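You operate a simulated robot arm through the tools that you are given. There is no shell and no other tool.

Carry out the task below with a simulated two-armed robot. There is one attempt and no reset: what you move stays moved.

JOB
Pick up the silver eyelet tube with one hand, pass it to the other hand and put it on the top of the grey parts bench.

Only the result counts: the job must be done as asked and must still hold three seconds after the hand-in. Knocking over, shifting, dropping, spilling or breaking anything else fails it.

ROBOT AND FRAMES
Two 7-joint arms with two-finger parallel grippers on one trunk, on a base that moves. Base frame: it is fixed to the floor where the robot stands at the start and does not move with it; the origin is under the middle of the robot, x ahead of it, y to its left, z up; the surface under the hand at the start is at about z = 0.6. Lengths are in m, angles in rad, forces in N, time in s.
The left shoulder is at the start at [0.082, 0.101, 0.907], the right one opposite. With the tool pointing down near the work surface each hand reaches from about 0.26 to 0.56 m from the robot's upright axis, wherever it stands, measured 20 degrees to its own side. Places, roughly: top of the grey parts bench [-2.4, 2.1, 0.8]. Payload 2.4 kg a hand.
The TCP of each hand is the grasp point between the finger pads, 0.024 m short of the fingertips. In the tool frame z runs along the fingers and y along their closing line. The gripper opens to 0.068 m. The fingers are 0.017 m wide and 0.01 m thick; the gripper's body (0.04 by 0.07 m) begins 0.041 m behind the TCP.
Orientation is told as [roll, pitch, yaw] about the base's x, y, z axes, in that order, counted from this pose: with the fingers straight down and closing along the base's y, the tool's x points along the base's -x, its y along +y and its z along -z.

CONTROLS
- The arms move only by the tool jog_arm. It takes "left_commands", "right_commands" or both (then of equal length, played together; a hand with none holds still); each is a list of rows, each a list of 7 numbers: the shift along the tool's x, y, z in units of 20 mm (1.0 is 20 mm), then the turn, a rotation vector about the tool's x, y, z in units of 8 degrees (1.0 is 8 degrees), then the finger opening in m, from 0 to 0.068. In form: [[x, y, z, wx, wy, wz, jaw], ...]. A call has 1 to 20 rows; each row shifts and turns the commanded pose from where the row before left it, along the tool's axes as they then stand. A call with a number of a shift or a turn outside -1 to 1 is refused whole. Each row takes 0.2 s and may step no farther than 0.05 m and 0.15 rad from the row before; otherwise, or with a gripper value out of range, the whole call is refused. Where a pose cannot be reached the arm comes as near as it can. A force on the tool above 40 N (or 10 N above the force at the start of the call, whichever is more), or a blocked arm, ends the call early, and 0.2 s more pass. The fingers move at their own pace (about 0.072 m/s each) and stop on an object; they squeeze with about 35 N. The grip force told is the motor's: it shows also when the fingers shut on nothing. Time passes only in rows, and 0.2 s behind the last, so rows that do not move let the fingers close. It gives the time, the measured TCP pose, the force on the tool (base axes), the opening and the grip force at its end, in the units of the frame above (readings bear some noise), with the torque about the TCP (base axes, N m) and any sound that the robot's microphone picked up, and new pictures: "show" is both (left out), scene, wrist or none (wrist: the cameras of the hands that moved).
- Cameras (640 x 400 px; columns grow to the right, rows downward): "scene" is now at [0.1641, -0.0397, 1.0587]; the picture's right is [-0.24, -0.97, 0.00], its down [-0.65, 0.16, -0.74] and it looks along [0.72, -0.18, -0.67] (base axes); focal length 215 px, centre (320, 200). "left" rides on the left gripper at [0.084, -0.011, -0.075] in its tool frame; the picture's right is [0.13, 0.99, 0.00], its down [-0.60, 0.08, -0.79] and it looks along [-0.79, 0.10, 0.61] (tool axes); focal length 251 px, centre (320, 200). "right" rides on the right gripper at [0.084, 0.011, -0.075] in its tool frame; the picture's right is [-0.13, 0.99, 0.00], its down [-0.60, -0.08, -0.79] and it looks along [-0.79, -0.10, 0.61] (tool axes); focal length 251 px, centre (320, 200). There is no depth. A picture from a camera that has moved, and an enlarged one, comes with that camera's place and axes in the base frame and with its lens. The place of the scene camera against the robot may be out by one fixed shift of up to 0.025 m in any direction.
- raise_lower(by): moves the trunk up (or, below 0, down) by that many m; the arms and the scene camera ride with it, the base frame stays. It gives what a move gives, with no picture.
- roll_base(legs): drives the robot by 1 to 6 legs, each [ahead, left, turn to the left] in m, m and rad, along the robot's own axes; the way and the turn of a leg run together, so that a leg with both is an arc; at most 1.5 m and 3.142 rad a leg. The arms and the cameras ride along, it lands a little off, and it stops where it bumps. It gives what a move gives, and a new picture of the scene camera.
- aim_head(pan, tilt): turns the head with the scene camera to pan (to the left, within 1.501 rad either way) and tilt (down, from -0.506 to 1.204), counted from straight ahead of the robot (the tilt from the chest, where the trunk bows). It gives what a move gives, and a new picture of the scene camera.
- close_up(camera, box): a new picture of the part [left, top, right, bottom] of that camera's present view, enlarged. It takes no simulated time.
- close_job(): hands the job in; it is judged then, once.

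Places have to be worked out from the pictures, the camera data and where the tool is seen. Open the grippers and draw the arms clear of the work before you hand the job in, unless the task says otherwise.

The tools are called after "Call:" as name(argument=value, ...) on one line, values as JSON. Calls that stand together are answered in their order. jog_arm: Moves the arms, as the interface text tells. Its arguments: {"type":"object","properties":{"left_commands":{"type":"array","items":{"type":"array","items":{"type":"number"}}},"right_commands":{"type":"array","items":{"type":"array","items":{"type":"number"}}},"show":{"type":"string","enum":["both","scene","wrist","none"]}},"required":[]} The other tools are called the same way: raise_lower (by) moves the trunk up or down; roll_base (legs) drives the base; aim_head (pan, tilt) turns the head that bears the scene camera; close_up (camera, box) takes an enlarged picture of a part of a camera's view; close_job () hands the job in.

At the start:

```text
time_s: 0.0
left_tool_pos: [0.3986, 0.098, 0.8419]
left_tool_rot: [-0.002, 0.003, 0.002]
left_force: [0.3, -0.8, 0.1]
left_moment: [0.01, 0.03, -0.02]
left_opening: 0.068
left_grasp_force: 0.0
right_tool_pos: [0.3404, -0.2867, 0.8977]
right_tool_rot: [0.0, 0.0, 0.0]
right_force: [0.5, 0.1, -0.1]
right_moment: [0.03, 0.03, 0.0]
right_opening: 0.0681
right_grasp_force: 0.1
trunk travel left (down, up): [-0.125, 0.724]
robot x, y, heading: [-0.0026, -0.0008, 0.004]
head pan, tilt (commanded): [-0.241, 0.735]
```

scene: 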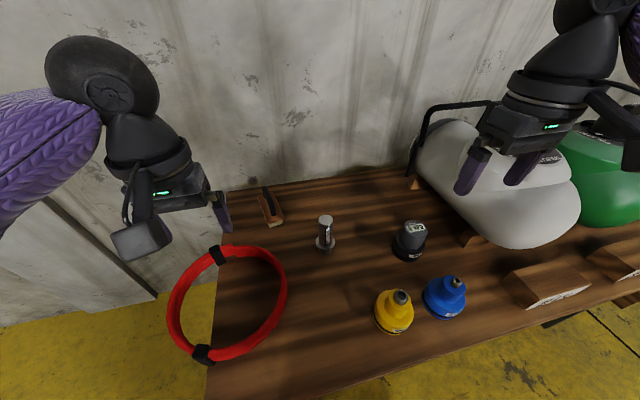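
right: 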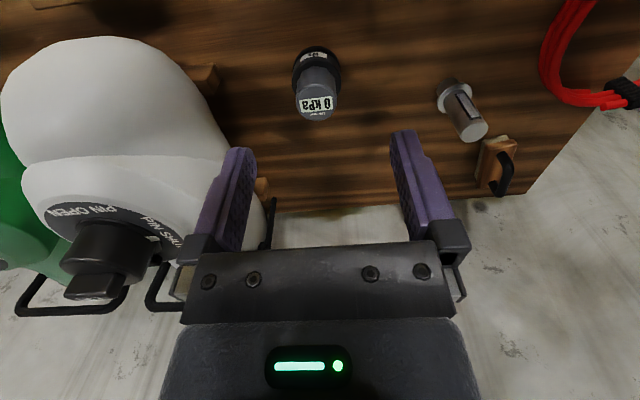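
left: 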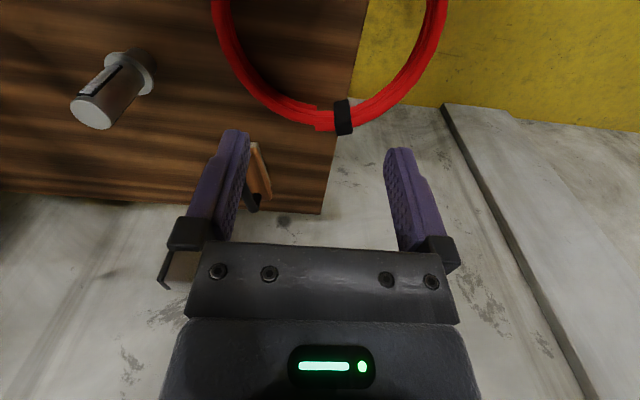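

The silver tube with a flanged foot seems to stand near pixel (325, 235) in the scene view. I'll take enlarged pictures of it to make sure what it is and where it stands.

Call:
close_up(camera="scene", box=[240, 170, 440, 295])

Call:
close_up(camera="left", box=[40, 20, 200, 160])

Call:
close_up(camera="right", box=[280, 20, 540, 200])

```text
3.20 times, centred on (340, 232) of scene
camera zoom: at [0.1641, -0.0397, 1.0587], right [-0.24, -0.97, 0.0], down [-0.65, 0.16, -0.74], along [0.72, -0.18, -0.67], focal length 689 px, centre (256, 96)
```

zoom: 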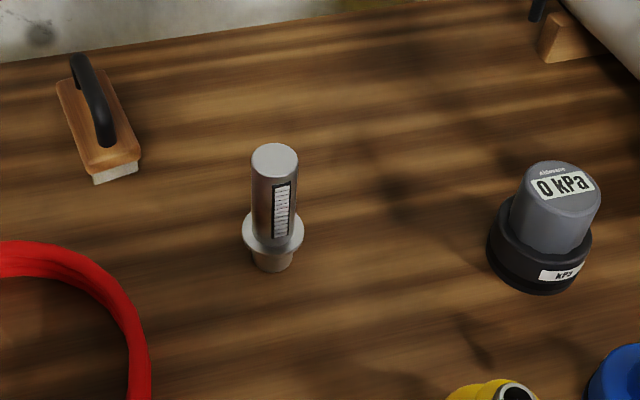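

```text
2.86 times, centred on (120, 90) of left
camera zoom: at [0.3148, 0.0864, 0.9164], right [-0.13, 0.99, 0.0], down [0.61, 0.08, 0.79], along [0.79, 0.1, -0.61], focal length 718 px, centre (891, 514)
```

zoom: 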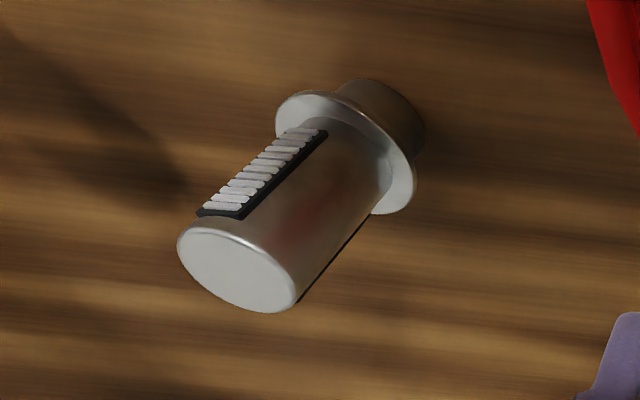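

```text
2.22 times, centred on (410, 110) of right
camera zoom: at [0.2557, -0.2765, 0.9722], right [0.13, 0.99, 0.0], down [0.6, -0.08, 0.79], along [0.79, -0.1, -0.61], focal length 559 px, centre (120, 400)
```

zoom: 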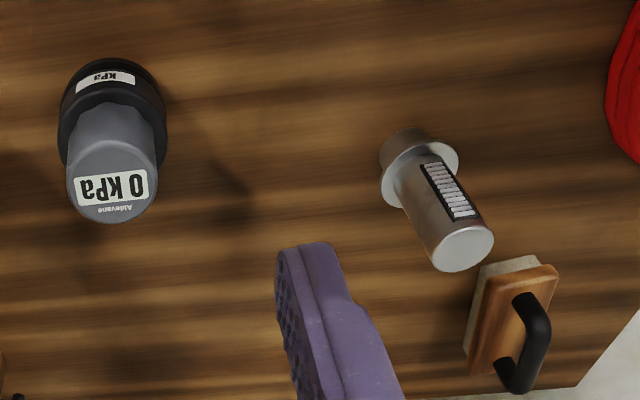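

The tube stands on the wooden bench at about (0.479, -0.106), with its top at about z = 0.71, its body about 0.032 m thick and a flange about 0.045 m across at roughly 0.04 m above the table. Before I plan the pass I'll look around for the grey parts bench and the way to it.

Call:
aim_head(pan=1.45, tilt=0.3)

```text
time_s: 1.7
left_tool_pos: [0.4, 0.0983, 0.8413]
left_tool_rot: [-0.002, 0.001, 0.0]
left_force: [0.1, 0.3, -0.2]
left_moment: [0.01, -0.02, 0.01]
left_opening: 0.0679
left_grasp_force: 0.0
right_tool_pos: [0.3393, -0.2859, 0.8975]
right_tool_rot: [0.002, 0.0, 0.0]
right_force: [-0.6, 0.6, 0.2]
right_moment: [0.02, 0.07, 0.0]
right_opening: 0.0679
right_grasp_force: 0.1
trunk travel left (down, up): [-0.125, 0.724]
robot x, y, heading: [-0.0011, 0.0008, 0.0]
head pan, tilt (commanded): [1.45, 0.3]
camera scene: at [0.0943, 0.073, 1.0978], right [0.99, -0.12, 0.0], down [-0.04, -0.29, -0.96], along [0.12, 0.95, -0.3], focal length 215 px, centre (320, 200)
```

scene: 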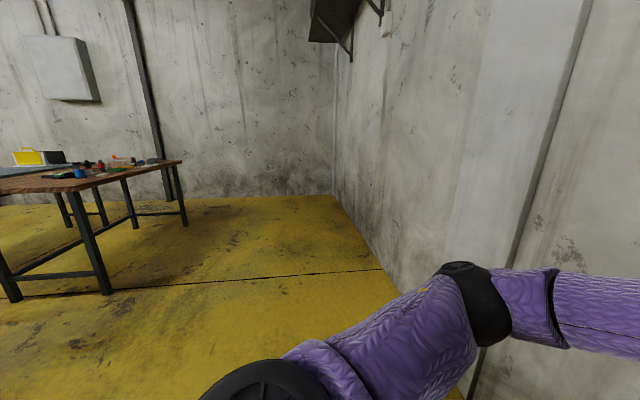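

The grey bench isn't in view on this side yet; I'll find it after the pick. I turn the head back to the work, move the right hand left until it is level with the tube, and make room by shifting the left hand a little to the left.

Call:
aim_head(pan=-0.2, tilt=0.7)

Call:
jog_arm(right_commands=[[0, 1, 0, 0, 0, 0, 0.068], [0, 1, 0, 0, 0, 0, 0.068], [0, 1, 0, 0, 0, 0, 0.068], [0, 1, 0, 0, 0, 0, 0.068], [0, 1, 0, 0, 0, 0, 0.068], [0, 1, 0, 0, 0, 0, 0.068], [0, 1, 0, 0, 0, 0, 0.068], [0, 1, 0, 0, 0, 0, 0.068], [0, 1, 0, 0, 0, 0, 0.068]], left_commands=[[0, 0.5, 0, 0, 0, 0, 0.068], [0, 0.5, 0, 0, 0, 0, 0.068], [0, 0.5, 0, 0, 0, 0, 0.068], [0, 0.5, 0, 0, 0, 0, 0.068], [0, 0.5, 0, 0, 0, 0, 0.068], [0, 0.5, 0, 0, 0, 0, 0.068], [0, 0.5, 0, 0, 0, 0, 0.068], [0, 0.5, 0, 0, 0, 0, 0.068], [0, 0.5, 0, 0, 0, 0, 0.068]], show="both")

```text
time_s: 3.4
left_tool_pos: [0.3985, 0.0967, 0.8408]
left_tool_rot: [-0.002, 0.002, 0.0]
left_force: [0.5, 1.0, 0.7]
left_moment: [0.02, 0.04, -0.01]
left_opening: 0.068
left_grasp_force: 0.0
right_tool_pos: [0.339, -0.2866, 0.8966]
right_tool_rot: [0.001, 0.0, 0.0]
right_force: [0.6, 0.3, -1.1]
right_moment: [-0.02, 0.0, 0.01]
right_opening: 0.068
right_grasp_force: 0.1
trunk travel left (down, up): [-0.125, 0.724]
robot x, y, heading: [0.0028, 0.0018, -0.001]
head pan, tilt (commanded): [-0.201, 0.7]
camera scene: at [0.1663, -0.0366, 1.0617], right [-0.2, -0.98, 0.0], down [-0.63, 0.13, -0.76], along [0.75, -0.15, -0.64], focal length 215 px, centre (320, 200)
```

scene: 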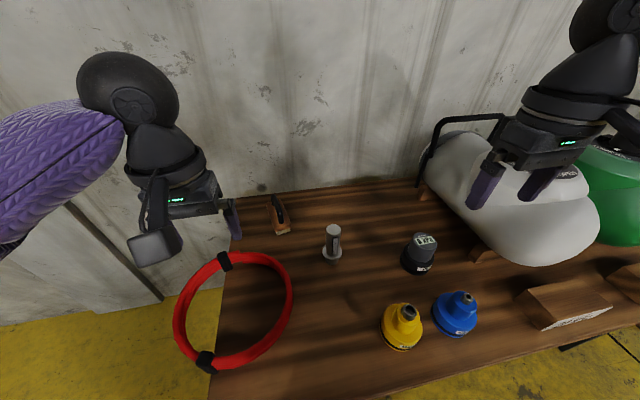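

```text
time_s: 5.4
left_tool_pos: [0.3992, 0.1879, 0.8405]
left_tool_rot: [-0.001, 0.002, 0.0]
left_force: [-0.1, -0.3, 0.6]
left_moment: [-0.03, 0.0, -0.04]
left_opening: 0.068
left_grasp_force: 0.0
right_tool_pos: [0.3388, -0.1064, 0.8982]
right_tool_rot: [0.0, 0.001, -0.001]
right_force: [-0.3, 0.5, -0.1]
right_moment: [0.05, 0.02, -0.01]
right_opening: 0.068
right_grasp_force: 0.1
trunk travel left (down, up): [-0.125, 0.724]
robot x, y, heading: [-0.0008, 0.0034, 0.005]
head pan, tilt (commanded): [-0.201, 0.7]
camera scene: at [0.1663, -0.0366, 1.0617], right [-0.2, -0.98, 0.0], down [-0.63, 0.13, -0.76], along [0.75, -0.15, -0.64], focal length 215 px, centre (320, 200)
camera right: at [0.2558, -0.0965, 0.9739], right [0.13, 0.99, 0.0], down [0.6, -0.08, 0.79], along [0.79, -0.1, -0.61], focal length 251 px, centre (320, 200)
camera left: at [0.3151, 0.1771, 0.9162], right [-0.13, 0.99, 0.0], down [0.61, 0.08, 0.79], along [0.79, 0.1, -0.61], focal length 251 px, centre (320, 200)
```

scene: 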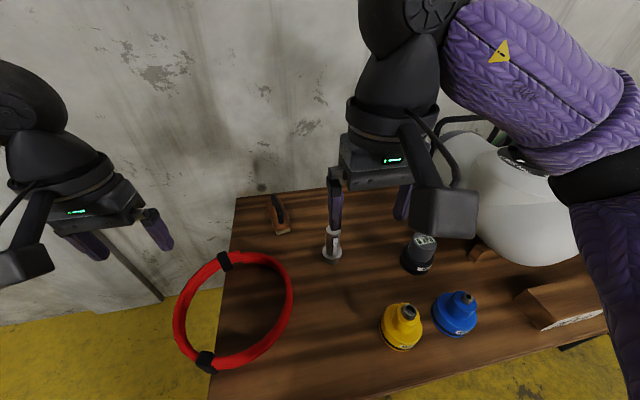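
right: 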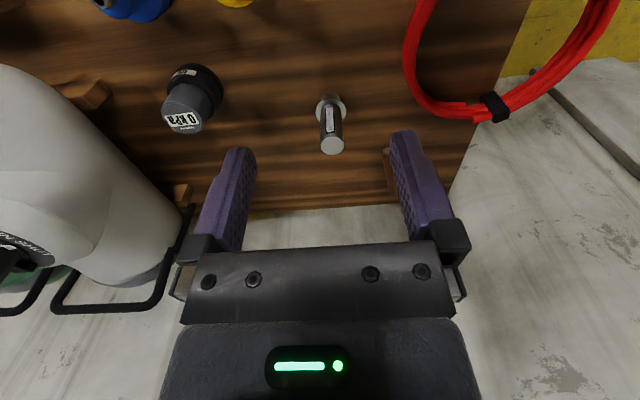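
left: 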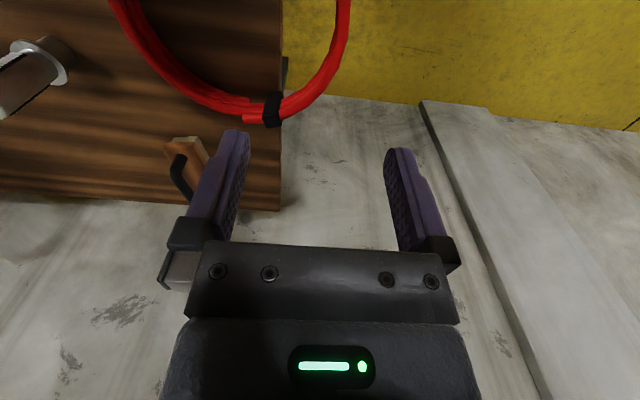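

The right camera gives the tube top at (0.480, -0.108, 0.71), which agrees with the first estimate. I now turn the right hand a quarter turn so that its camera points to the right and its fingers close along x. That leaves the left side free for the other hand during the pass.

Call:
jog_arm(right_commands=[[0, 0, 0, 0, 0, -1, 0.068], [0, 0, 0, 0, 0, -1, 0.068], [0, 0, 0, 0, 0, -1, 0.068], [0, 0, 0, 0, 0, -1, 0.068], [0, 0, 0, 0, 0, -1, 0.068], [0, 0, 0, 0, 0, -1, 0.068], [0, 0, 0, 0, 0, -1, 0.068], [0, 0, 0, 0, 0, -1, 0.068], [0, 0, 0, 0, 0, -1, 0.068], [0, 0, 0, 0, 0, -1, 0.068], [0, 0, 0, 0, 0, -1, 0.068], [0, 0, 0, 0, 0, -0.25, 0.068]], show="both")

```text
time_s: 8.0
left_tool_pos: [0.3988, 0.1878, 0.8416]
left_tool_rot: [-0.002, 0.003, 0.0]
left_force: [-0.9, -0.7, -1.0]
left_moment: [0.01, 0.0, 0.02]
left_opening: 0.068
left_grasp_force: 0.1
right_tool_pos: [0.2896, -0.0777, 0.8867]
right_tool_rot: [0.0, -0.001, 1.57]
right_force: [0.4, 0.5, -0.3]
right_moment: [0.0, -0.03, -0.03]
right_opening: 0.0683
right_grasp_force: 0.1
right hand out of reach, approached as far as the arm can: row 9, 10, 11, 12
trunk travel left (down, up): [-0.125, 0.724]
robot x, y, heading: [0.0045, 0.0007, 0.001]
head pan, tilt (commanded): [-0.201, 0.7]
camera scene: at [0.1663, -0.0365, 1.0617], right [-0.2, -0.98, 0.0], down [-0.63, 0.13, -0.76], along [0.75, -0.15, -0.64], focal length 215 px, centre (320, 200)
camera right: at [0.2786, -0.162, 0.9613], right [-0.99, 0.13, 0.0], down [0.08, 0.6, 0.79], along [0.1, 0.79, -0.61], focal length 251 px, centre (320, 200)
```

scene: 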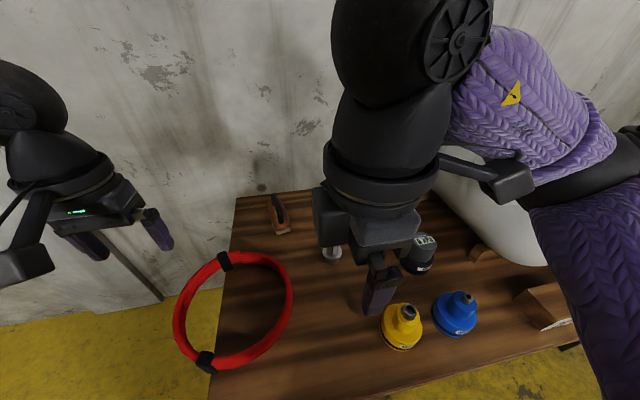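
right: 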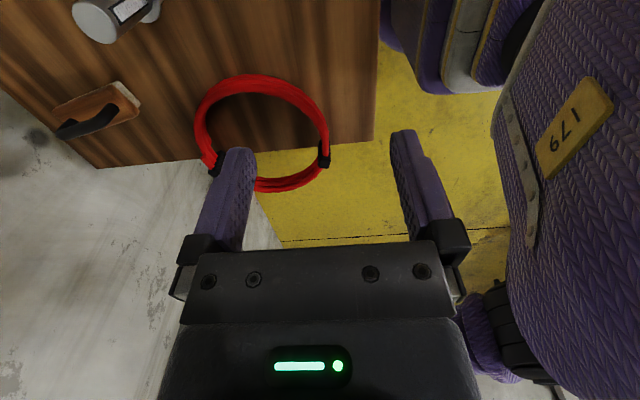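

The right hand reached the yaw, but the arm ran out of reach there: it was pulled back to (0.290, -0.078). I'll try the same yaw nearer the tube, moving forward 0.1 m at this safe height, to see whether that pose can be reached.

Call:
jog_arm(right_commands=[[0, -1, 0, 0, 0, 0, 0.068], [0, -1, 0, 0, 0, 0, 0.068], [0, -1, 0, 0, 0, 0, 0.068], [0, -1, 0, 0, 0, 0, 0.068], [0, -1, 0, 0, 0, 0, 0.068]], show="scene")

```text
time_s: 9.2
left_tool_pos: [0.3994, 0.1889, 0.8415]
left_tool_rot: [-0.002, 0.002, 0.0]
left_force: [-0.2, 0.5, 0.4]
left_moment: [0.0, 0.0, -0.03]
left_opening: 0.0679
left_grasp_force: 0.1
right_tool_pos: [0.3, -0.0564, 0.8786]
right_tool_rot: [0.001, 0.0, 1.57]
right_force: [-0.1, -0.2, 0.4]
right_moment: [0.0, 0.03, 0.02]
right_opening: 0.0681
right_grasp_force: 0.1
right hand out of reach, approached as far as the arm can: row 1, 2, 3, 4, 5
trunk travel left (down, up): [-0.125, 0.724]
robot x, y, heading: [-0.0013, 0.0042, -0.003]
head pan, tilt (commanded): [-0.201, 0.7]
camera scene: at [0.1663, -0.0365, 1.0617], right [-0.2, -0.98, 0.0], down [-0.63, 0.13, -0.76], along [0.75, -0.15, -0.64], focal length 215 px, centre (320, 200)
```

scene: 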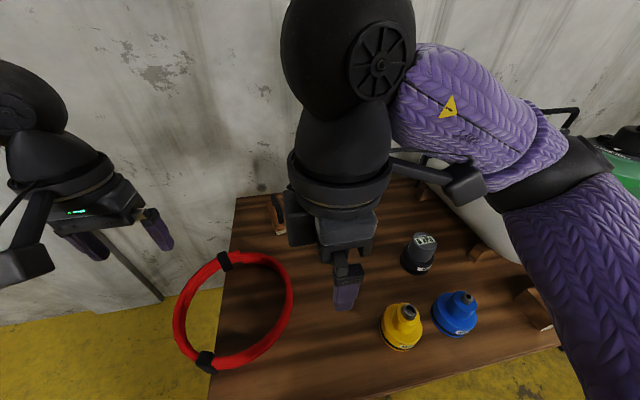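

Yaw 90° isn't reachable for the right arm there, so I go back to yaw 0. My plan now is for the right hand to take the tube by its top, pointing straight down. The left hand will then take it lower down, pointing forward and slightly downward from the robot's side.

Call:
jog_arm(right_commands=[[0, 0, 0, 0, 0, 1, 0.068], [0, 0, 0, 0, 0, 1, 0.068], [0, 0, 0, 0, 0, 1, 0.068], [0, 0, 0, 0, 0, 1, 0.068], [0, 0, 0, 0, 0, 1, 0.068], [0, 0, 0, 0, 0, 1, 0.068], [0, 0, 0, 0, 0, 1, 0.068], [0, 0, 0, 0, 0, 1, 0.068], [0, 0, 0, 0, 0, 1, 0.068], [0, 0, 0, 0, 0, 1, 0.068], [0, 0, 0, 0, 0, 1, 0.068], [0, 0, 0, 0, 0, 0.25, 0.068]], show="both")

```text
time_s: 11.8
left_tool_pos: [0.3996, 0.189, 0.8422]
left_tool_rot: [-0.001, 0.004, 0.001]
left_force: [0.4, 0.5, 0.2]
left_moment: [0.01, -0.01, 0.0]
left_opening: 0.0677
left_grasp_force: 0.1
right_tool_pos: [0.3006, -0.0546, 0.8778]
right_tool_rot: [-0.002, 0.002, -0.002]
right_force: [0.6, -0.6, 0.5]
right_moment: [-0.02, -0.01, 0.03]
right_opening: 0.068
right_grasp_force: 0.1
trunk travel left (down, up): [-0.125, 0.724]
robot x, y, heading: [-0.0019, -0.0003, 0.001]
head pan, tilt (commanded): [-0.201, 0.7]
camera scene: at [0.1663, -0.0365, 1.0617], right [-0.2, -0.98, 0.0], down [-0.63, 0.13, -0.76], along [0.75, -0.15, -0.64], focal length 215 px, centre (320, 200)
camera right: at [0.2172, -0.0438, 0.9523], right [0.13, 0.99, 0.0], down [0.6, -0.08, 0.79], along [0.79, -0.1, -0.61], focal length 251 px, centre (320, 200)
```

scene: 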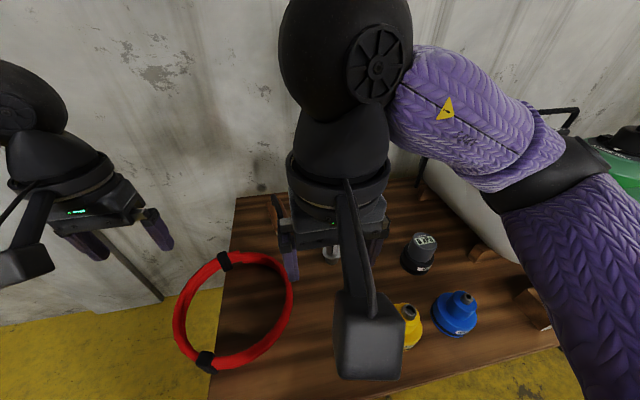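
right: 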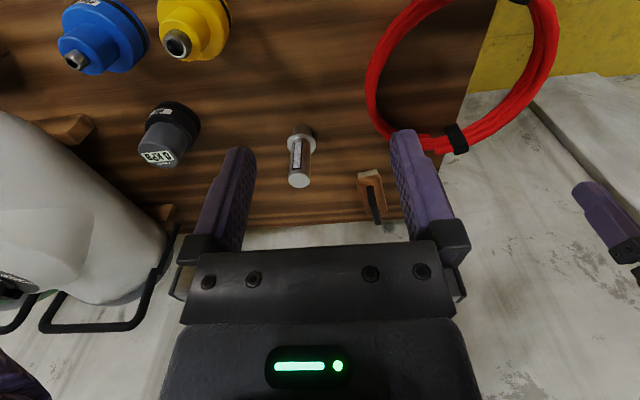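

Back at yaw 0, the right camera puts the tube top at (0.481, -0.106), consistent again. I move the right hand over it with the TCP at z ≈ 0.80, so the fingertips stay well above the top.

Call:
jog_arm(right_commands=[[-1, -0.29, 0.2, 0, 0, 0, 0.068], [-1, -0.29, 0.2, 0, 0, 0, 0.068], [-1, -0.29, 0.2, 0, 0, 0, 0.068], [-1, -0.29, 0.5, 0, 0, 0, 0.068], [-1, -0.29, 0.5, 0, 0, 0, 0.068], [-1, -0.29, 0.5, 0, 0, 0, 0.068], [-1, -0.29, 0.6, 0, 0, 0, 0.068], [-1, -0.29, 0.6, 0, 0, 0, 0.068], [-0.95, -0.29, 0.6, 0, 0, 0, 0.068]], show="both")

```text
time_s: 13.8
left_tool_pos: [0.3991, 0.1883, 0.8413]
left_tool_rot: [-0.002, 0.002, -0.001]
left_force: [-0.5, 0.1, -0.3]
left_moment: [-0.02, 0.03, 0.01]
left_opening: 0.0678
left_grasp_force: 0.0
right_tool_pos: [0.4812, -0.1059, 0.7995]
right_tool_rot: [0.0, -0.001, -0.001]
right_force: [0.0, -0.2, 0.5]
right_moment: [0.0, 0.02, 0.0]
right_opening: 0.0682
right_grasp_force: 0.0
trunk travel left (down, up): [-0.125, 0.724]
robot x, y, heading: [0.0022, 0.0013, -0.002]
head pan, tilt (commanded): [-0.201, 0.7]
camera scene: at [0.1663, -0.0365, 1.0617], right [-0.2, -0.98, 0.0], down [-0.63, 0.13, -0.76], along [0.75, -0.15, -0.64], focal length 215 px, centre (320, 200)
camera right: at [0.3981, -0.097, 0.8747], right [0.13, 0.99, 0.0], down [0.6, -0.08, 0.79], along [0.79, -0.1, -0.61], focal length 251 px, centre (320, 200)
```

scene: 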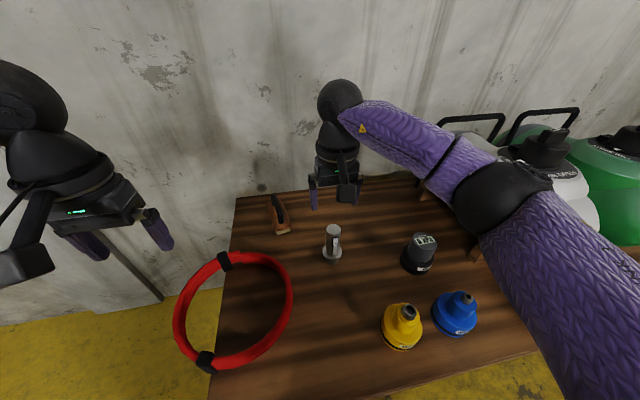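
right: 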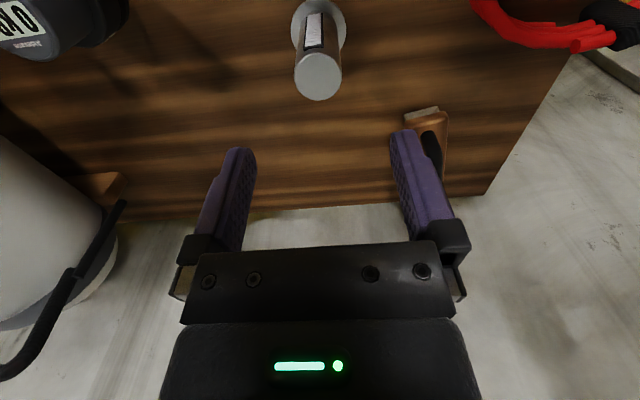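

The tube sits nearly centred between the fingers, at (0.481, -0.108). I'll take an enlarged picture of it for its exact proportions.

Call:
close_up(camera="right", box=[260, 0, 380, 110])

Call:
close_up(camera="scene", box=[290, 210, 380, 270])

```text
3.64 times, centred on (320, 55) of right
camera zoom: at [0.3981, -0.097, 0.8747], right [0.13, 0.99, 0.0], down [0.6, -0.08, 0.79], along [0.79, -0.1, -0.61], focal length 914 px, centre (320, 727)
```

zoom: 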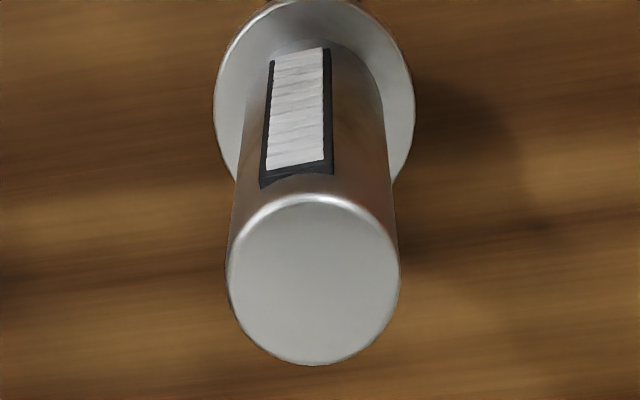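

```text
6.67 times, centred on (335, 240) of scene
camera zoom: at [0.1663, -0.0365, 1.0617], right [-0.2, -0.98, 0.0], down [-0.63, 0.13, -0.76], along [0.75, -0.15, -0.64], focal length 1435 px, centre (220, -67)
```

zoom: 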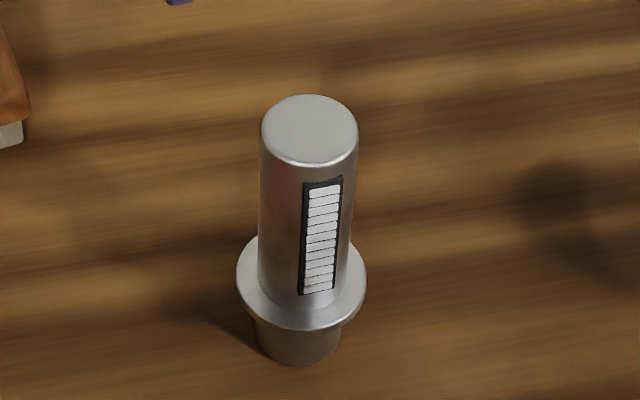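

Tube height is about 0.115 m, with the flange top about 0.036 m up, so the smooth body above the flange is about 0.078 m long. I lower the right hand until the TCP is about 8 mm below the tube top, at z ≈ 0.703, with the fingers open.

Call:
jog_arm(right_commands=[[0, -0.1, 0.8, 0, 0, 0, 0.068], [0, 0, 0.8, 0, 0, 0, 0.068], [0, 0, 0.8, 0, 0, 0, 0.068], [0, 0, 0.8, 0, 0, 0, 0.068], [0, 0, 0.8, 0, 0, 0, 0.068], [0, 0, 0.8, 0, 0, 0, 0.068]], show="both")

```text
time_s: 15.2
left_tool_pos: [0.3981, 0.1878, 0.842]
left_tool_rot: [-0.002, 0.002, 0.0]
left_force: [0.2, 0.1, 0.1]
left_moment: [0.0, -0.03, 0.0]
left_opening: 0.068
left_grasp_force: 0.0
right_tool_pos: [0.4792, -0.1074, 0.7029]
right_tool_rot: [-0.001, 0.0, 0.001]
right_force: [-0.7, 0.3, -0.9]
right_moment: [-0.02, -0.02, 0.02]
right_opening: 0.068
right_grasp_force: 0.0
trunk travel left (down, up): [-0.125, 0.724]
robot x, y, heading: [-0.0023, -0.0008, 0.003]
head pan, tilt (commanded): [-0.201, 0.7]
camera scene: at [0.1663, -0.0365, 1.0617], right [-0.2, -0.98, 0.0], down [-0.63, 0.13, -0.76], along [0.75, -0.15, -0.64], focal length 215 px, centre (320, 200)
camera right: at [0.3954, -0.0978, 0.778], right [0.13, 0.99, 0.0], down [0.6, -0.08, 0.79], along [0.79, -0.1, -0.61], focal length 251 px, centre (320, 200)
```

scene: 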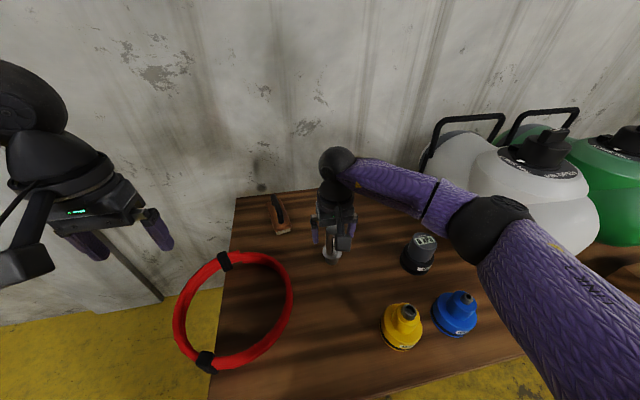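
right: 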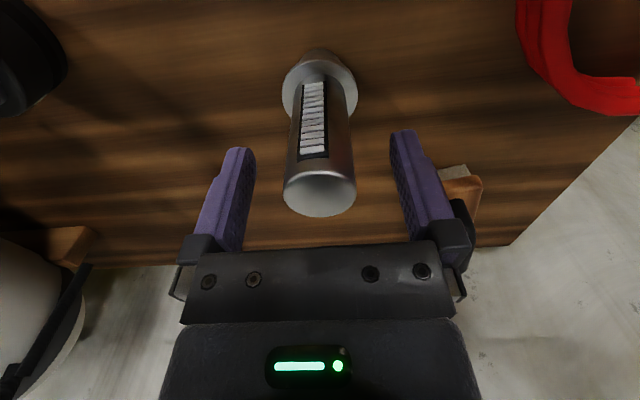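

The top of the tube reads about z = 0.708, and the fingers straddle it evenly. I go 3 mm lower for a bit more overlap and then close the fingers.

Call:
jog_arm(right_commands=[[0, -0.04, 0.15, 0, 0, 0, 0.068], [0, 0, 0, 0, 0, 0, 0.05], [0, 0, 0, 0, 0, 0, 0.036], [0, 0, 0, 0, 0, 0, 0.02], [0, 0, 0, 0, 0, 0, 0.0], [0, 0, 0, 0, 0, 0, 0.0], [0, 0, 0, 0, 0, 0, 0.0]], show="wrist")

```text
time_s: 16.8
left_tool_pos: [0.3989, 0.1881, 0.8401]
left_tool_rot: [-0.002, 0.001, 0.0]
left_force: [-0.8, 0.6, -0.4]
left_moment: [-0.02, -0.01, 0.01]
left_opening: 0.0681
left_grasp_force: 0.1
right_tool_pos: [0.4789, -0.1097, 0.699]
right_tool_rot: [0.001, 0.001, 0.001]
right_force: [-0.8, 0.6, -0.8]
right_moment: [-0.02, -0.02, -0.02]
right_opening: 0.031
right_grasp_force: 35.2
trunk travel left (down, up): [-0.125, 0.724]
robot x, y, heading: [-0.0009, -0.002, -0.001]
head pan, tilt (commanded): [-0.201, 0.7]
camera right: at [0.3957, -0.0989, 0.7749], right [0.13, 0.99, 0.0], down [0.6, -0.08, 0.79], along [0.79, -0.1, -0.61], focal length 251 px, centre (320, 200)
```

right: 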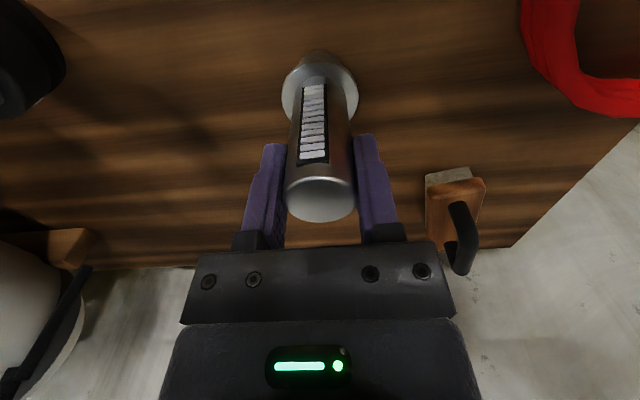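

The fingers have stopped on the tube at 0.031 m with 35 N. I lift it straight up by 0.16 m.

Call:
jog_arm(right_commands=[[0, 0, -0.5, 0, 0, 0, 0], [0, 0, -0.8, 0, 0, 0, 0], [0, 0, -1, 0, 0, 0, 0], [0, 0, -1, 0, 0, 0, 0], [0, 0, -1, 0, 0, 0, 0], [0, 0, -1, 0, 0, 0, 0], [0, 0, -1, 0, 0, 0, 0], [0, 0, -1, 0, 0, 0, 0], [0, 0, -0.7, 0, 0, 0, 0]], show="both")

```text
time_s: 18.8
left_tool_pos: [0.3991, 0.188, 0.8408]
left_tool_rot: [-0.002, 0.001, 0.0]
left_force: [-0.2, 1.0, -0.2]
left_moment: [0.01, 0.03, -0.02]
left_opening: 0.0682
left_grasp_force: 0.1
right_tool_pos: [0.4797, -0.1089, 0.8618]
right_tool_rot: [0.0, 0.002, 0.001]
right_force: [0.3, 0.1, -1.7]
right_moment: [-0.01, 0.03, 0.01]
right_opening: 0.0308
right_grasp_force: 35.1
trunk travel left (down, up): [-0.125, 0.724]
robot x, y, heading: [0.0023, -0.0022, -0.002]
head pan, tilt (commanded): [-0.201, 0.7]
camera scene: at [0.1664, -0.0365, 1.0617], right [-0.2, -0.98, 0.0], down [-0.63, 0.13, -0.76], along [0.75, -0.15, -0.64], focal length 215 px, centre (320, 200)
camera right: at [0.3959, -0.0998, 0.9366], right [0.13, 0.99, 0.0], down [0.6, -0.08, 0.79], along [0.79, -0.1, -0.61], focal length 251 px, centre (320, 200)
```

scene: 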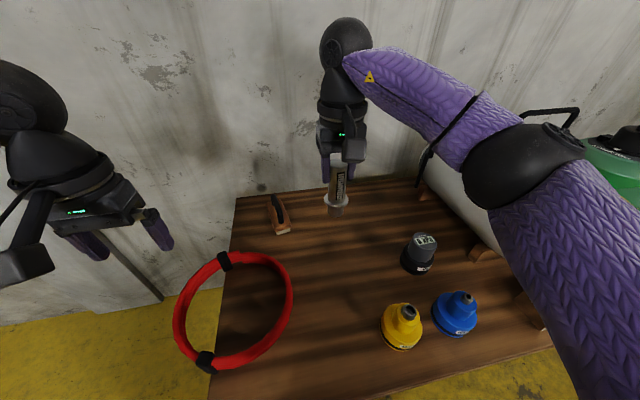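
right: 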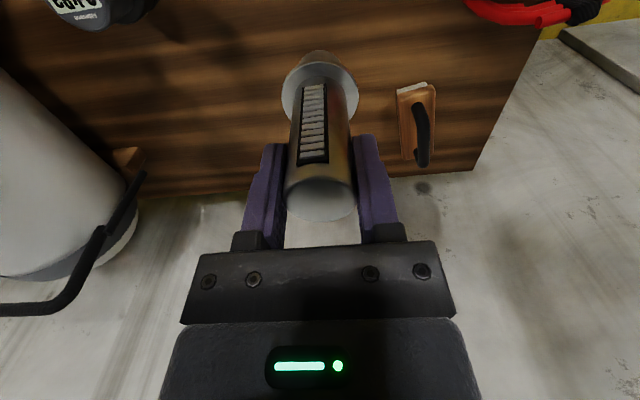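

The tube is lifted and held firmly, with a weight of about 1.7 N. Before driving I look left-back and right-back to see the free floor and find the grey bench.

Call:
aim_head(pan=1.5, tilt=0.25)

Call:
aim_head(pan=-1.5, tilt=0.35)

```text
time_s: 20.6
left_tool_pos: [0.3983, 0.1887, 0.8412]
left_tool_rot: [-0.001, 0.002, 0.001]
left_force: [0.5, -0.5, 0.2]
left_moment: [-0.01, -0.03, 0.0]
left_opening: 0.0681
left_grasp_force: 0.0
right_tool_pos: [0.4793, -0.1107, 0.8606]
right_tool_rot: [0.001, -0.001, 0.0]
right_force: [-0.6, 0.3, -1.9]
right_moment: [0.01, 0.02, 0.02]
right_opening: 0.0311
right_grasp_force: 34.5
trunk travel left (down, up): [-0.125, 0.724]
robot x, y, heading: [0.0042, -0.0004, -0.004]
head pan, tilt (commanded): [1.499, 0.25]
camera scene: at [0.0899, 0.0736, 1.1025], right [1.0, -0.07, 0.0], down [-0.02, -0.25, -0.97], along [0.07, 0.97, -0.25], focal length 215 px, centre (320, 200)
```

scene: 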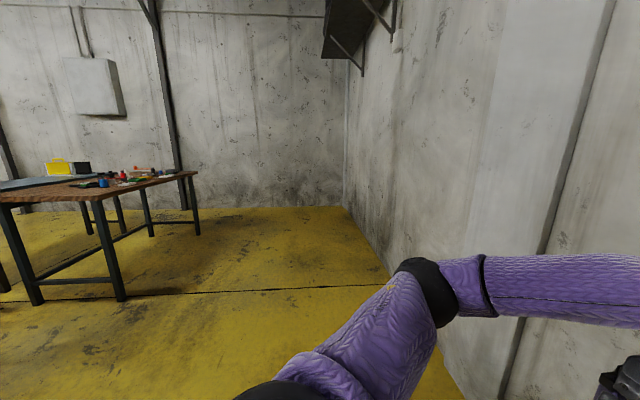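

```text
time_s: 23.2
left_tool_pos: [0.3989, 0.1883, 0.8408]
left_tool_rot: [-0.002, 0.002, 0.0]
left_force: [0.2, 0.1, -0.1]
left_moment: [0.0, 0.02, -0.01]
left_opening: 0.0679
left_grasp_force: 0.0
right_tool_pos: [0.4787, -0.1099, 0.8619]
right_tool_rot: [-0.001, 0.001, 0.001]
right_force: [1.0, 0.0, -1.2]
right_moment: [-0.01, 0.01, 0.03]
right_opening: 0.0311
right_grasp_force: 34.9
trunk travel left (down, up): [-0.125, 0.724]
robot x, y, heading: [0.0019, 0.0, -0.001]
head pan, tilt (commanded): [-1.499, 0.351]
camera scene: at [0.0899, -0.1125, 1.0931], right [-1.0, -0.07, 0.0], down [-0.03, 0.34, -0.94], along [0.07, -0.94, -0.34], focal length 215 px, centre (320, 200)
```

scene: 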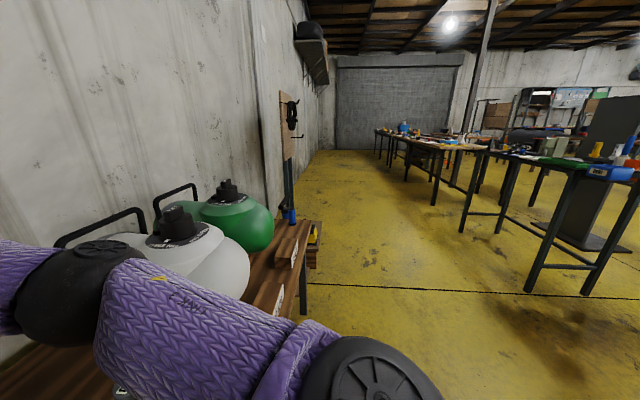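

Behind me is an aisle, with benches beginning at about x = -1.2, and a grey surface near (-2.2, 2.0) that is the grey parts bench. I turn the head forward again and back off 0.4 m from the work table to get free space for the pass.

Call:
aim_head(pan=0.0, tilt=0.6)

Call:
roll_base(legs=[[-0.4, 0, 0]])

```text
time_s: 24.8
left_tool_pos: [0.3988, 0.1883, 0.8416]
left_tool_rot: [-0.002, 0.003, 0.0]
left_force: [-0.6, -0.4, -0.1]
left_moment: [-0.02, 0.01, -0.01]
left_opening: 0.068
left_grasp_force: 0.1
right_tool_pos: [0.4809, -0.11, 0.8616]
right_tool_rot: [-0.001, 0.0, -0.001]
right_force: [0.5, -0.6, -2.1]
right_moment: [0.0, 0.03, 0.03]
right_opening: 0.031
right_grasp_force: 35.0
trunk travel left (down, up): [-0.125, 0.724]
robot x, y, heading: [0.0009, 0.0025, -0.003]
head pan, tilt (commanded): [0.0, 0.6]
camera scene: at [0.1716, -0.0196, 1.0703], right [0.0, -1.0, 0.0], down [-0.57, 0.0, -0.82], along [0.82, 0.0, -0.57], focal length 215 px, centre (320, 200)
```

scene: 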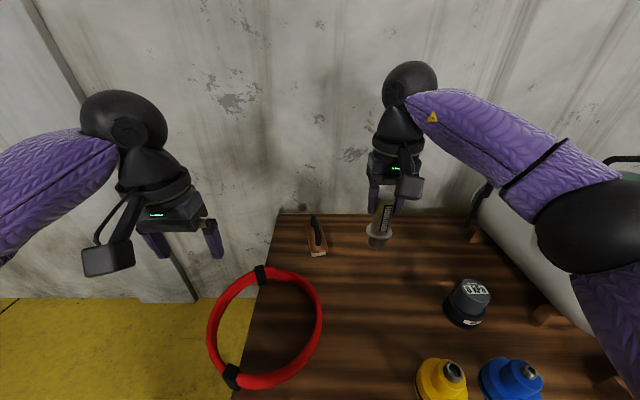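

```text
time_s: 27.2
left_tool_pos: [-0.0002, 0.1876, 0.8412]
left_tool_rot: [-0.002, 0.001, -0.005]
left_force: [-0.2, -0.5, 0.2]
left_moment: [-0.01, 0.0, 0.0]
left_opening: 0.0681
left_grasp_force: 0.1
right_tool_pos: [0.0808, -0.1105, 0.8621]
right_tool_rot: [0.001, 0.002, -0.004]
right_force: [0.0, 0.0, -1.5]
right_moment: [0.02, -0.01, 0.01]
right_opening: 0.0308
right_grasp_force: 35.0
trunk travel left (down, up): [-0.125, 0.724]
robot x, y, heading: [-0.3999, -0.0021, -0.001]
head pan, tilt (commanded): [0.0, 0.6]
camera scene: at [-0.2277, -0.0195, 1.0703], right [0.0, -1.0, 0.0], down [-0.57, 0.0, -0.82], along [0.82, 0.0, -0.57], focal length 215 px, centre (320, 200)
```

scene: 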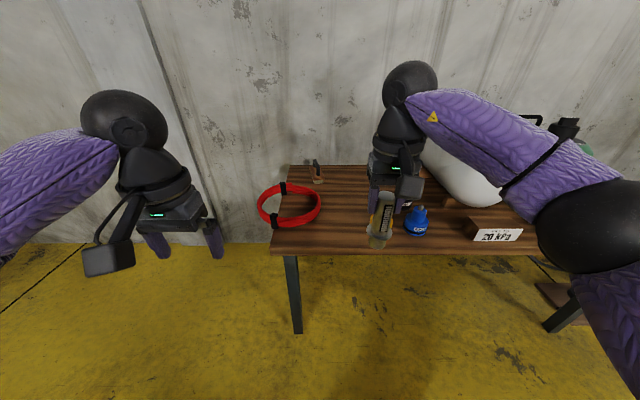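

There's free space now. I test how well the left arm takes the forward-down attitude needed to grip the tube body from the robot's side, pitching the left hand by about -64° where it is, well away from the right hand.

Call:
jog_arm(left_commands=[[0, 0, 0, 0, -1, 0, 0.068], [0, 0, 0, 0, -1, 0, 0.068], [0, 0, 0, 0, -1, 0, 0.068], [0, 0, 0, 0, -1, 0, 0.068], [0, 0, 0, 0, -1, 0, 0.068], [0, 0, 0, 0, -1, 0, 0.068], [0, 0, 0, 0, -1, 0, 0.068], [0, 0, 0, 0, -1, 0, 0.068]], show="both")

```text
time_s: 29.1
left_tool_pos: [0.0231, 0.19, 0.8424]
left_tool_rot: [-0.007, -1.117, -0.001]
left_force: [-1.3, -0.2, 1.3]
left_moment: [0.01, 0.0, 0.03]
left_opening: 0.0682
left_grasp_force: 0.1
left hand out of reach, approached as far as the arm can: row 7, 8
right_tool_pos: [0.0804, -0.1114, 0.8609]
right_tool_rot: [0.0, -0.001, -0.003]
right_force: [0.1, -0.6, -1.6]
right_moment: [-0.02, 0.03, 0.01]
right_opening: 0.0312
right_grasp_force: 35.5
trunk travel left (down, up): [-0.125, 0.724]
robot x, y, heading: [-0.4009, 0.0014, -0.002]
head pan, tilt (commanded): [0.0, 0.6]
camera scene: at [-0.2278, -0.0195, 1.0703], right [0.0, -1.0, 0.0], down [-0.57, 0.0, -0.82], along [0.82, 0.0, -0.57], focal length 215 px, centre (320, 200)
camera left: at [-0.0813, 0.1795, 0.8], right [-0.05, 0.99, -0.12], down [-0.45, 0.08, 0.89], along [0.89, 0.1, 0.44], focal length 251 px, centre (320, 200)
```

scene: 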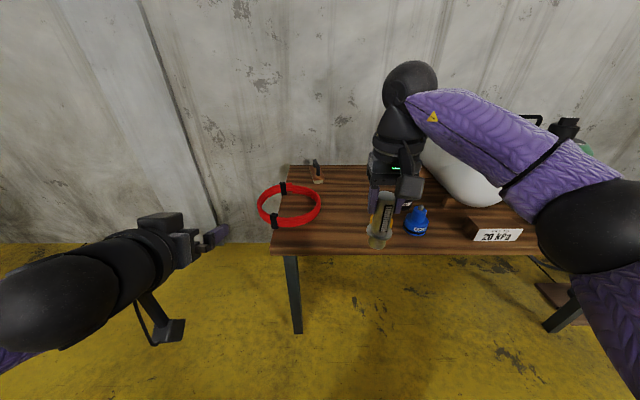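
left: 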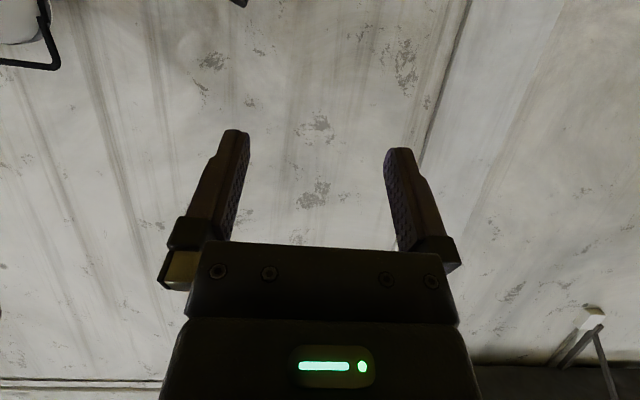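

The left arm reaches that attitude; it only needs to be about 2 cm farther out. I now bring the right hand with the tube nearer the middle, to about x = 0.11, y = -0.03, so the left hand can come in from behind and below its camera.

Call:
jog_arm(right_commands=[[-0.25, 0.7, 0, 0, 0, 0, 0], [-0.25, 0.7, 0, 0, 0, 0, 0], [-0.25, 0.7, 0, 0, 0, 0, 0], [-0.25, 0.7, 0, 0, 0, 0, 0], [-0.25, 0.65, 0, 0, 0, 0, 0], [-0.25, 0.6, 0, 0, 0, 0, 0]], show="both")

```text
time_s: 30.4
left_tool_pos: [0.0224, 0.1908, 0.8431]
left_tool_rot: [-0.005, -1.116, 0.0]
left_force: [0.3, -0.1, 0.4]
left_moment: [0.0, 0.01, 0.02]
left_opening: 0.0682
left_grasp_force: 0.1
right_tool_pos: [0.109, -0.0288, 0.8608]
right_tool_rot: [0.0, -0.002, 0.0]
right_force: [1.2, -0.2, -1.0]
right_moment: [0.05, 0.01, 0.02]
right_opening: 0.0308
right_grasp_force: 34.9
trunk travel left (down, up): [-0.125, 0.724]
robot x, y, heading: [-0.3977, 0.0034, -0.004]
head pan, tilt (commanded): [0.0, 0.6]
camera scene: at [-0.2279, -0.0195, 1.0703], right [0.0, -1.0, 0.0], down [-0.57, 0.0, -0.82], along [0.82, 0.0, -0.57], focal length 215 px, centre (320, 200)
camera right: at [0.0252, -0.0193, 0.9355], right [0.13, 0.99, 0.0], down [0.6, -0.08, 0.79], along [0.79, -0.1, -0.61], focal length 251 px, centre (320, 200)
```

scene: 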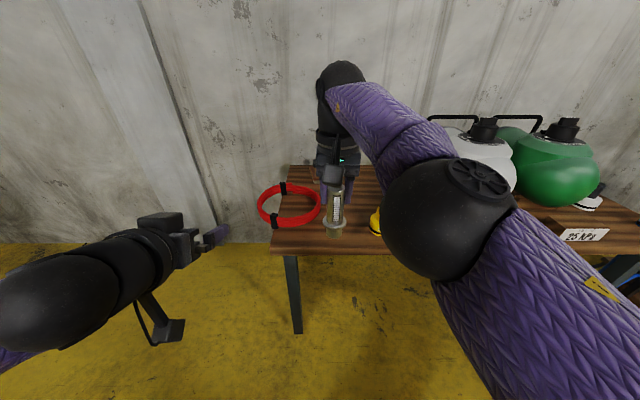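
right: 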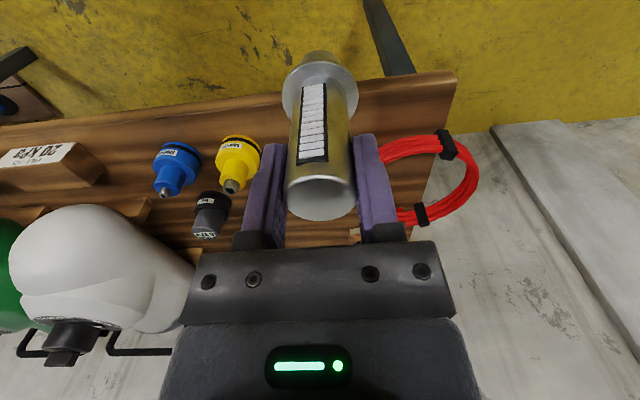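

The right elbow swung close to the middle at about (0.34, -0.12) relative to the robot, where the left wrist would have to go. Instead I'll do the pass on the right side: the right hand goes to y ≈ -0.14, and the left hand yaws about 35° to the right so it comes in from the back left.

Call:
jog_arm(right_commands=[[0.075, -0.925, 0, 0, 0, 0, 0], [0.075, -0.925, 0, 0, 0, 0, 0], [0.075, -0.925, 0, 0, 0, 0, 0], [0.075, -0.925, 0, 0, 0, 0, 0], [0.075, -0.925, 0, 0, 0, 0, 0], [0.075, -0.925, 0, 0, 0, 0, 0]], left_commands=[[0, 0, 0, 0.655, 0, 0.319, 0.068], [0, 0, 0, 0.655, 0, 0.319, 0.068], [0, 0, 0, 0.655, 0, 0.319, 0.068], [0, 0, 0, 0.655, 0, 0.319, 0.068], [0, 0, 0, 0.655, 0, 0.319, 0.068], [0, 0, 0, 0.655, 0, 0.319, 0.068]], show="both")

```text
time_s: 31.9
left_tool_pos: [0.0231, 0.1918, 0.8448]
left_tool_rot: [-0.007, -1.118, -0.608]
left_force: [-0.3, 0.4, -0.3]
left_moment: [0.01, 0.0, 0.01]
left_opening: 0.0682
left_grasp_force: 0.0
right_tool_pos: [0.1232, -0.1175, 0.868]
right_tool_rot: [0.0, 0.002, -0.009]
right_force: [0.7, 0.0, -1.4]
right_moment: [0.0, 0.01, 0.0]
right_opening: 0.0312
right_grasp_force: 34.9
right hand out of reach, approached as far as the arm can: row 1, 2, 3, 4, 5, 6
trunk travel left (down, up): [-0.125, 0.724]
robot x, y, heading: [-0.4007, 0.0024, -0.004]
head pan, tilt (commanded): [0.0, 0.6]
camera scene: at [-0.2278, -0.0194, 1.0703], right [0.0, -1.0, 0.0], down [-0.57, 0.0, -0.82], along [0.82, 0.0, -0.57], focal length 215 px, centre (320, 200)
camera right: at [0.0393, -0.1065, 0.9424], right [0.14, 0.99, 0.0], down [0.6, -0.08, 0.79], along [0.79, -0.11, -0.61], focal length 251 px, centre (320, 200)
camera left: at [-0.068, 0.2418, 0.8007], right [0.53, 0.84, -0.12], down [-0.32, 0.33, 0.89], along [0.79, -0.43, 0.44], focal length 251 px, centre (320, 200)
```

scene: 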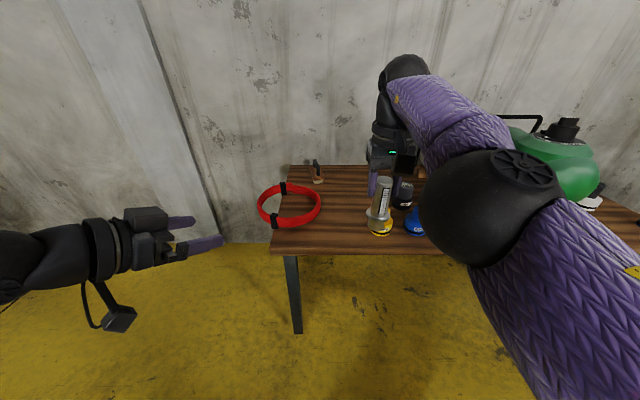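
right: 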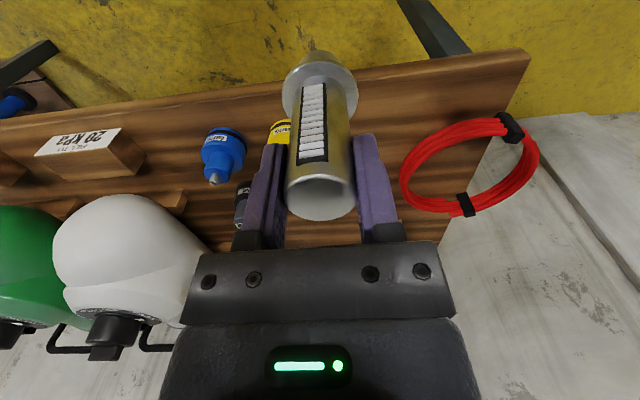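
left: 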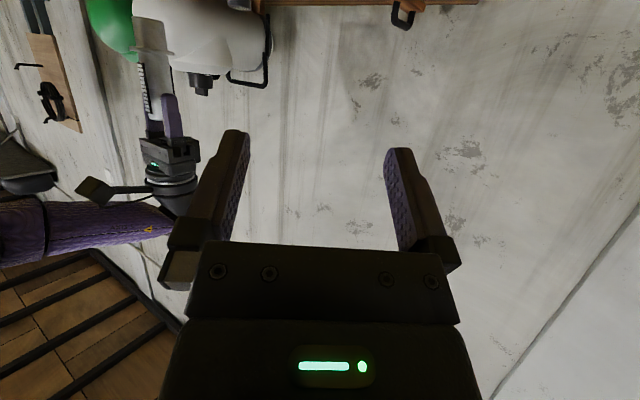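

The left hand has its attitude now. The right arm ran against a limit and stands at (0.123, -0.118, 0.868), so I draw it back about 3 cm towards the robot to free the elbow and see whether it then follows normally.

Call:
jog_arm(right_commands=[[0.5, 0, 0.1, 0, 0, 0, 0], [0.5, 0, 0.1, 0, 0, 0, 0], [0.5, 0, 0.1, 0, 0, 0, 0], [0.3, -0.3, 0.1, 0, 0, 0, 0]], show="scene")

```text
time_s: 32.9
left_tool_pos: [0.0232, 0.1911, 0.844]
left_tool_rot: [-0.006, -1.116, -0.607]
left_force: [-0.2, 0.3, 0.1]
left_moment: [0.03, 0.03, 0.0]
left_opening: 0.068
left_grasp_force: 0.0
right_tool_pos: [0.1224, -0.1155, 0.8679]
right_tool_rot: [-0.001, 0.0, -0.005]
right_force: [-0.3, -0.6, -0.8]
right_moment: [0.01, -0.01, 0.01]
right_opening: 0.0311
right_grasp_force: 35.0
right hand out of reach, approached as far as the arm can: row 1, 2, 3, 4
trunk travel left (down, up): [-0.125, 0.724]
robot x, y, heading: [-0.3986, 0.003, -0.002]
head pan, tilt (commanded): [0.0, 0.6]
camera scene: at [-0.2278, -0.0194, 1.0703], right [0.0, -1.0, 0.0], down [-0.57, 0.0, -0.82], along [0.82, 0.0, -0.57], focal length 215 px, centre (320, 200)
```

scene: 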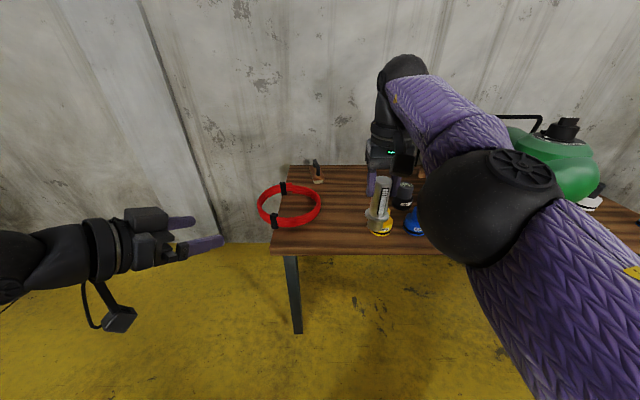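

The right arm doesn't respond in that direction. I move it back to the left, the way it came, to get it out of that corner of its range.

Call:
jog_arm(right_commands=[[0, 0.5, 0, 0, 0, 0, 0], [0, 0.5, 0, 0, 0, 0, 0], [0, 0.5, 0, 0, 0, 0, 0], [0.2, 0.5, 0, 0, 0, 0, 0]], show="scene")

```text
time_s: 33.9
left_tool_pos: [0.0232, 0.1914, 0.8433]
left_tool_rot: [-0.006, -1.117, -0.609]
left_force: [0.1, -0.2, -1.3]
left_moment: [-0.02, -0.02, -0.03]
left_opening: 0.068
left_grasp_force: 0.1
right_tool_pos: [0.1173, -0.0755, 0.8672]
right_tool_rot: [0.001, 0.0, -0.004]
right_force: [-0.8, 0.2, -0.3]
right_moment: [-0.02, -0.03, 0.0]
right_opening: 0.031
right_grasp_force: 35.4
trunk travel left (down, up): [-0.125, 0.724]
robot x, y, heading: [-0.3986, 0.0015, -0.004]
head pan, tilt (commanded): [0.0, 0.6]
camera scene: at [-0.2278, -0.0194, 1.0703], right [0.0, -1.0, 0.0], down [-0.57, 0.0, -0.82], along [0.82, 0.0, -0.57], focal length 215 px, centre (320, 200)
```

scene: 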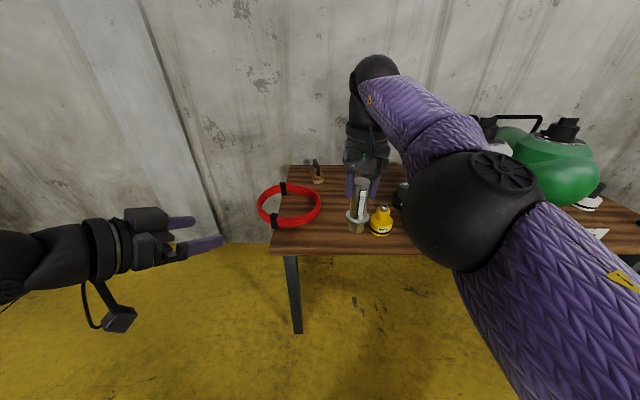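

Moving left works. I now pull the right hand straight back in x by 4 cm so the elbow can fold outward again.

Call:
jog_arm(right_commands=[[0.5, 0, 0, 0, 0, 0, 0], [0.5, 0, 0, 0, 0, 0, 0], [0.5, 0, 0, 0, 0, 0, 0], [0.5, 0, 0, 0, 0, 0, 0]], show="scene")

```text
time_s: 34.9
left_tool_pos: [0.0234, 0.1908, 0.8432]
left_tool_rot: [-0.008, -1.117, -0.607]
left_force: [-0.6, -0.6, -0.8]
left_moment: [0.01, -0.02, -0.01]
left_opening: 0.0679
left_grasp_force: 0.0
right_tool_pos: [0.1155, -0.0738, 0.8679]
right_tool_rot: [0.0, 0.003, -0.004]
right_force: [-1.0, -0.5, -1.3]
right_moment: [0.01, -0.01, 0.01]
right_opening: 0.0307
right_grasp_force: 35.3
right hand out of reach, approached as far as the arm can: row 1, 2, 3, 4
trunk travel left (down, up): [-0.125, 0.724]
robot x, y, heading: [-0.4018, 0.0007, -0.004]
head pan, tilt (commanded): [0.0, 0.6]
camera scene: at [-0.2278, -0.0194, 1.0703], right [0.0, -1.0, 0.0], down [-0.57, 0.0, -0.82], along [0.82, 0.0, -0.57], focal length 215 px, centre (320, 200)
```

scene: 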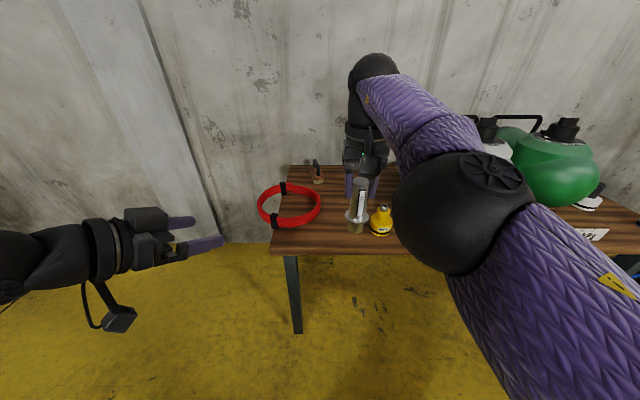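

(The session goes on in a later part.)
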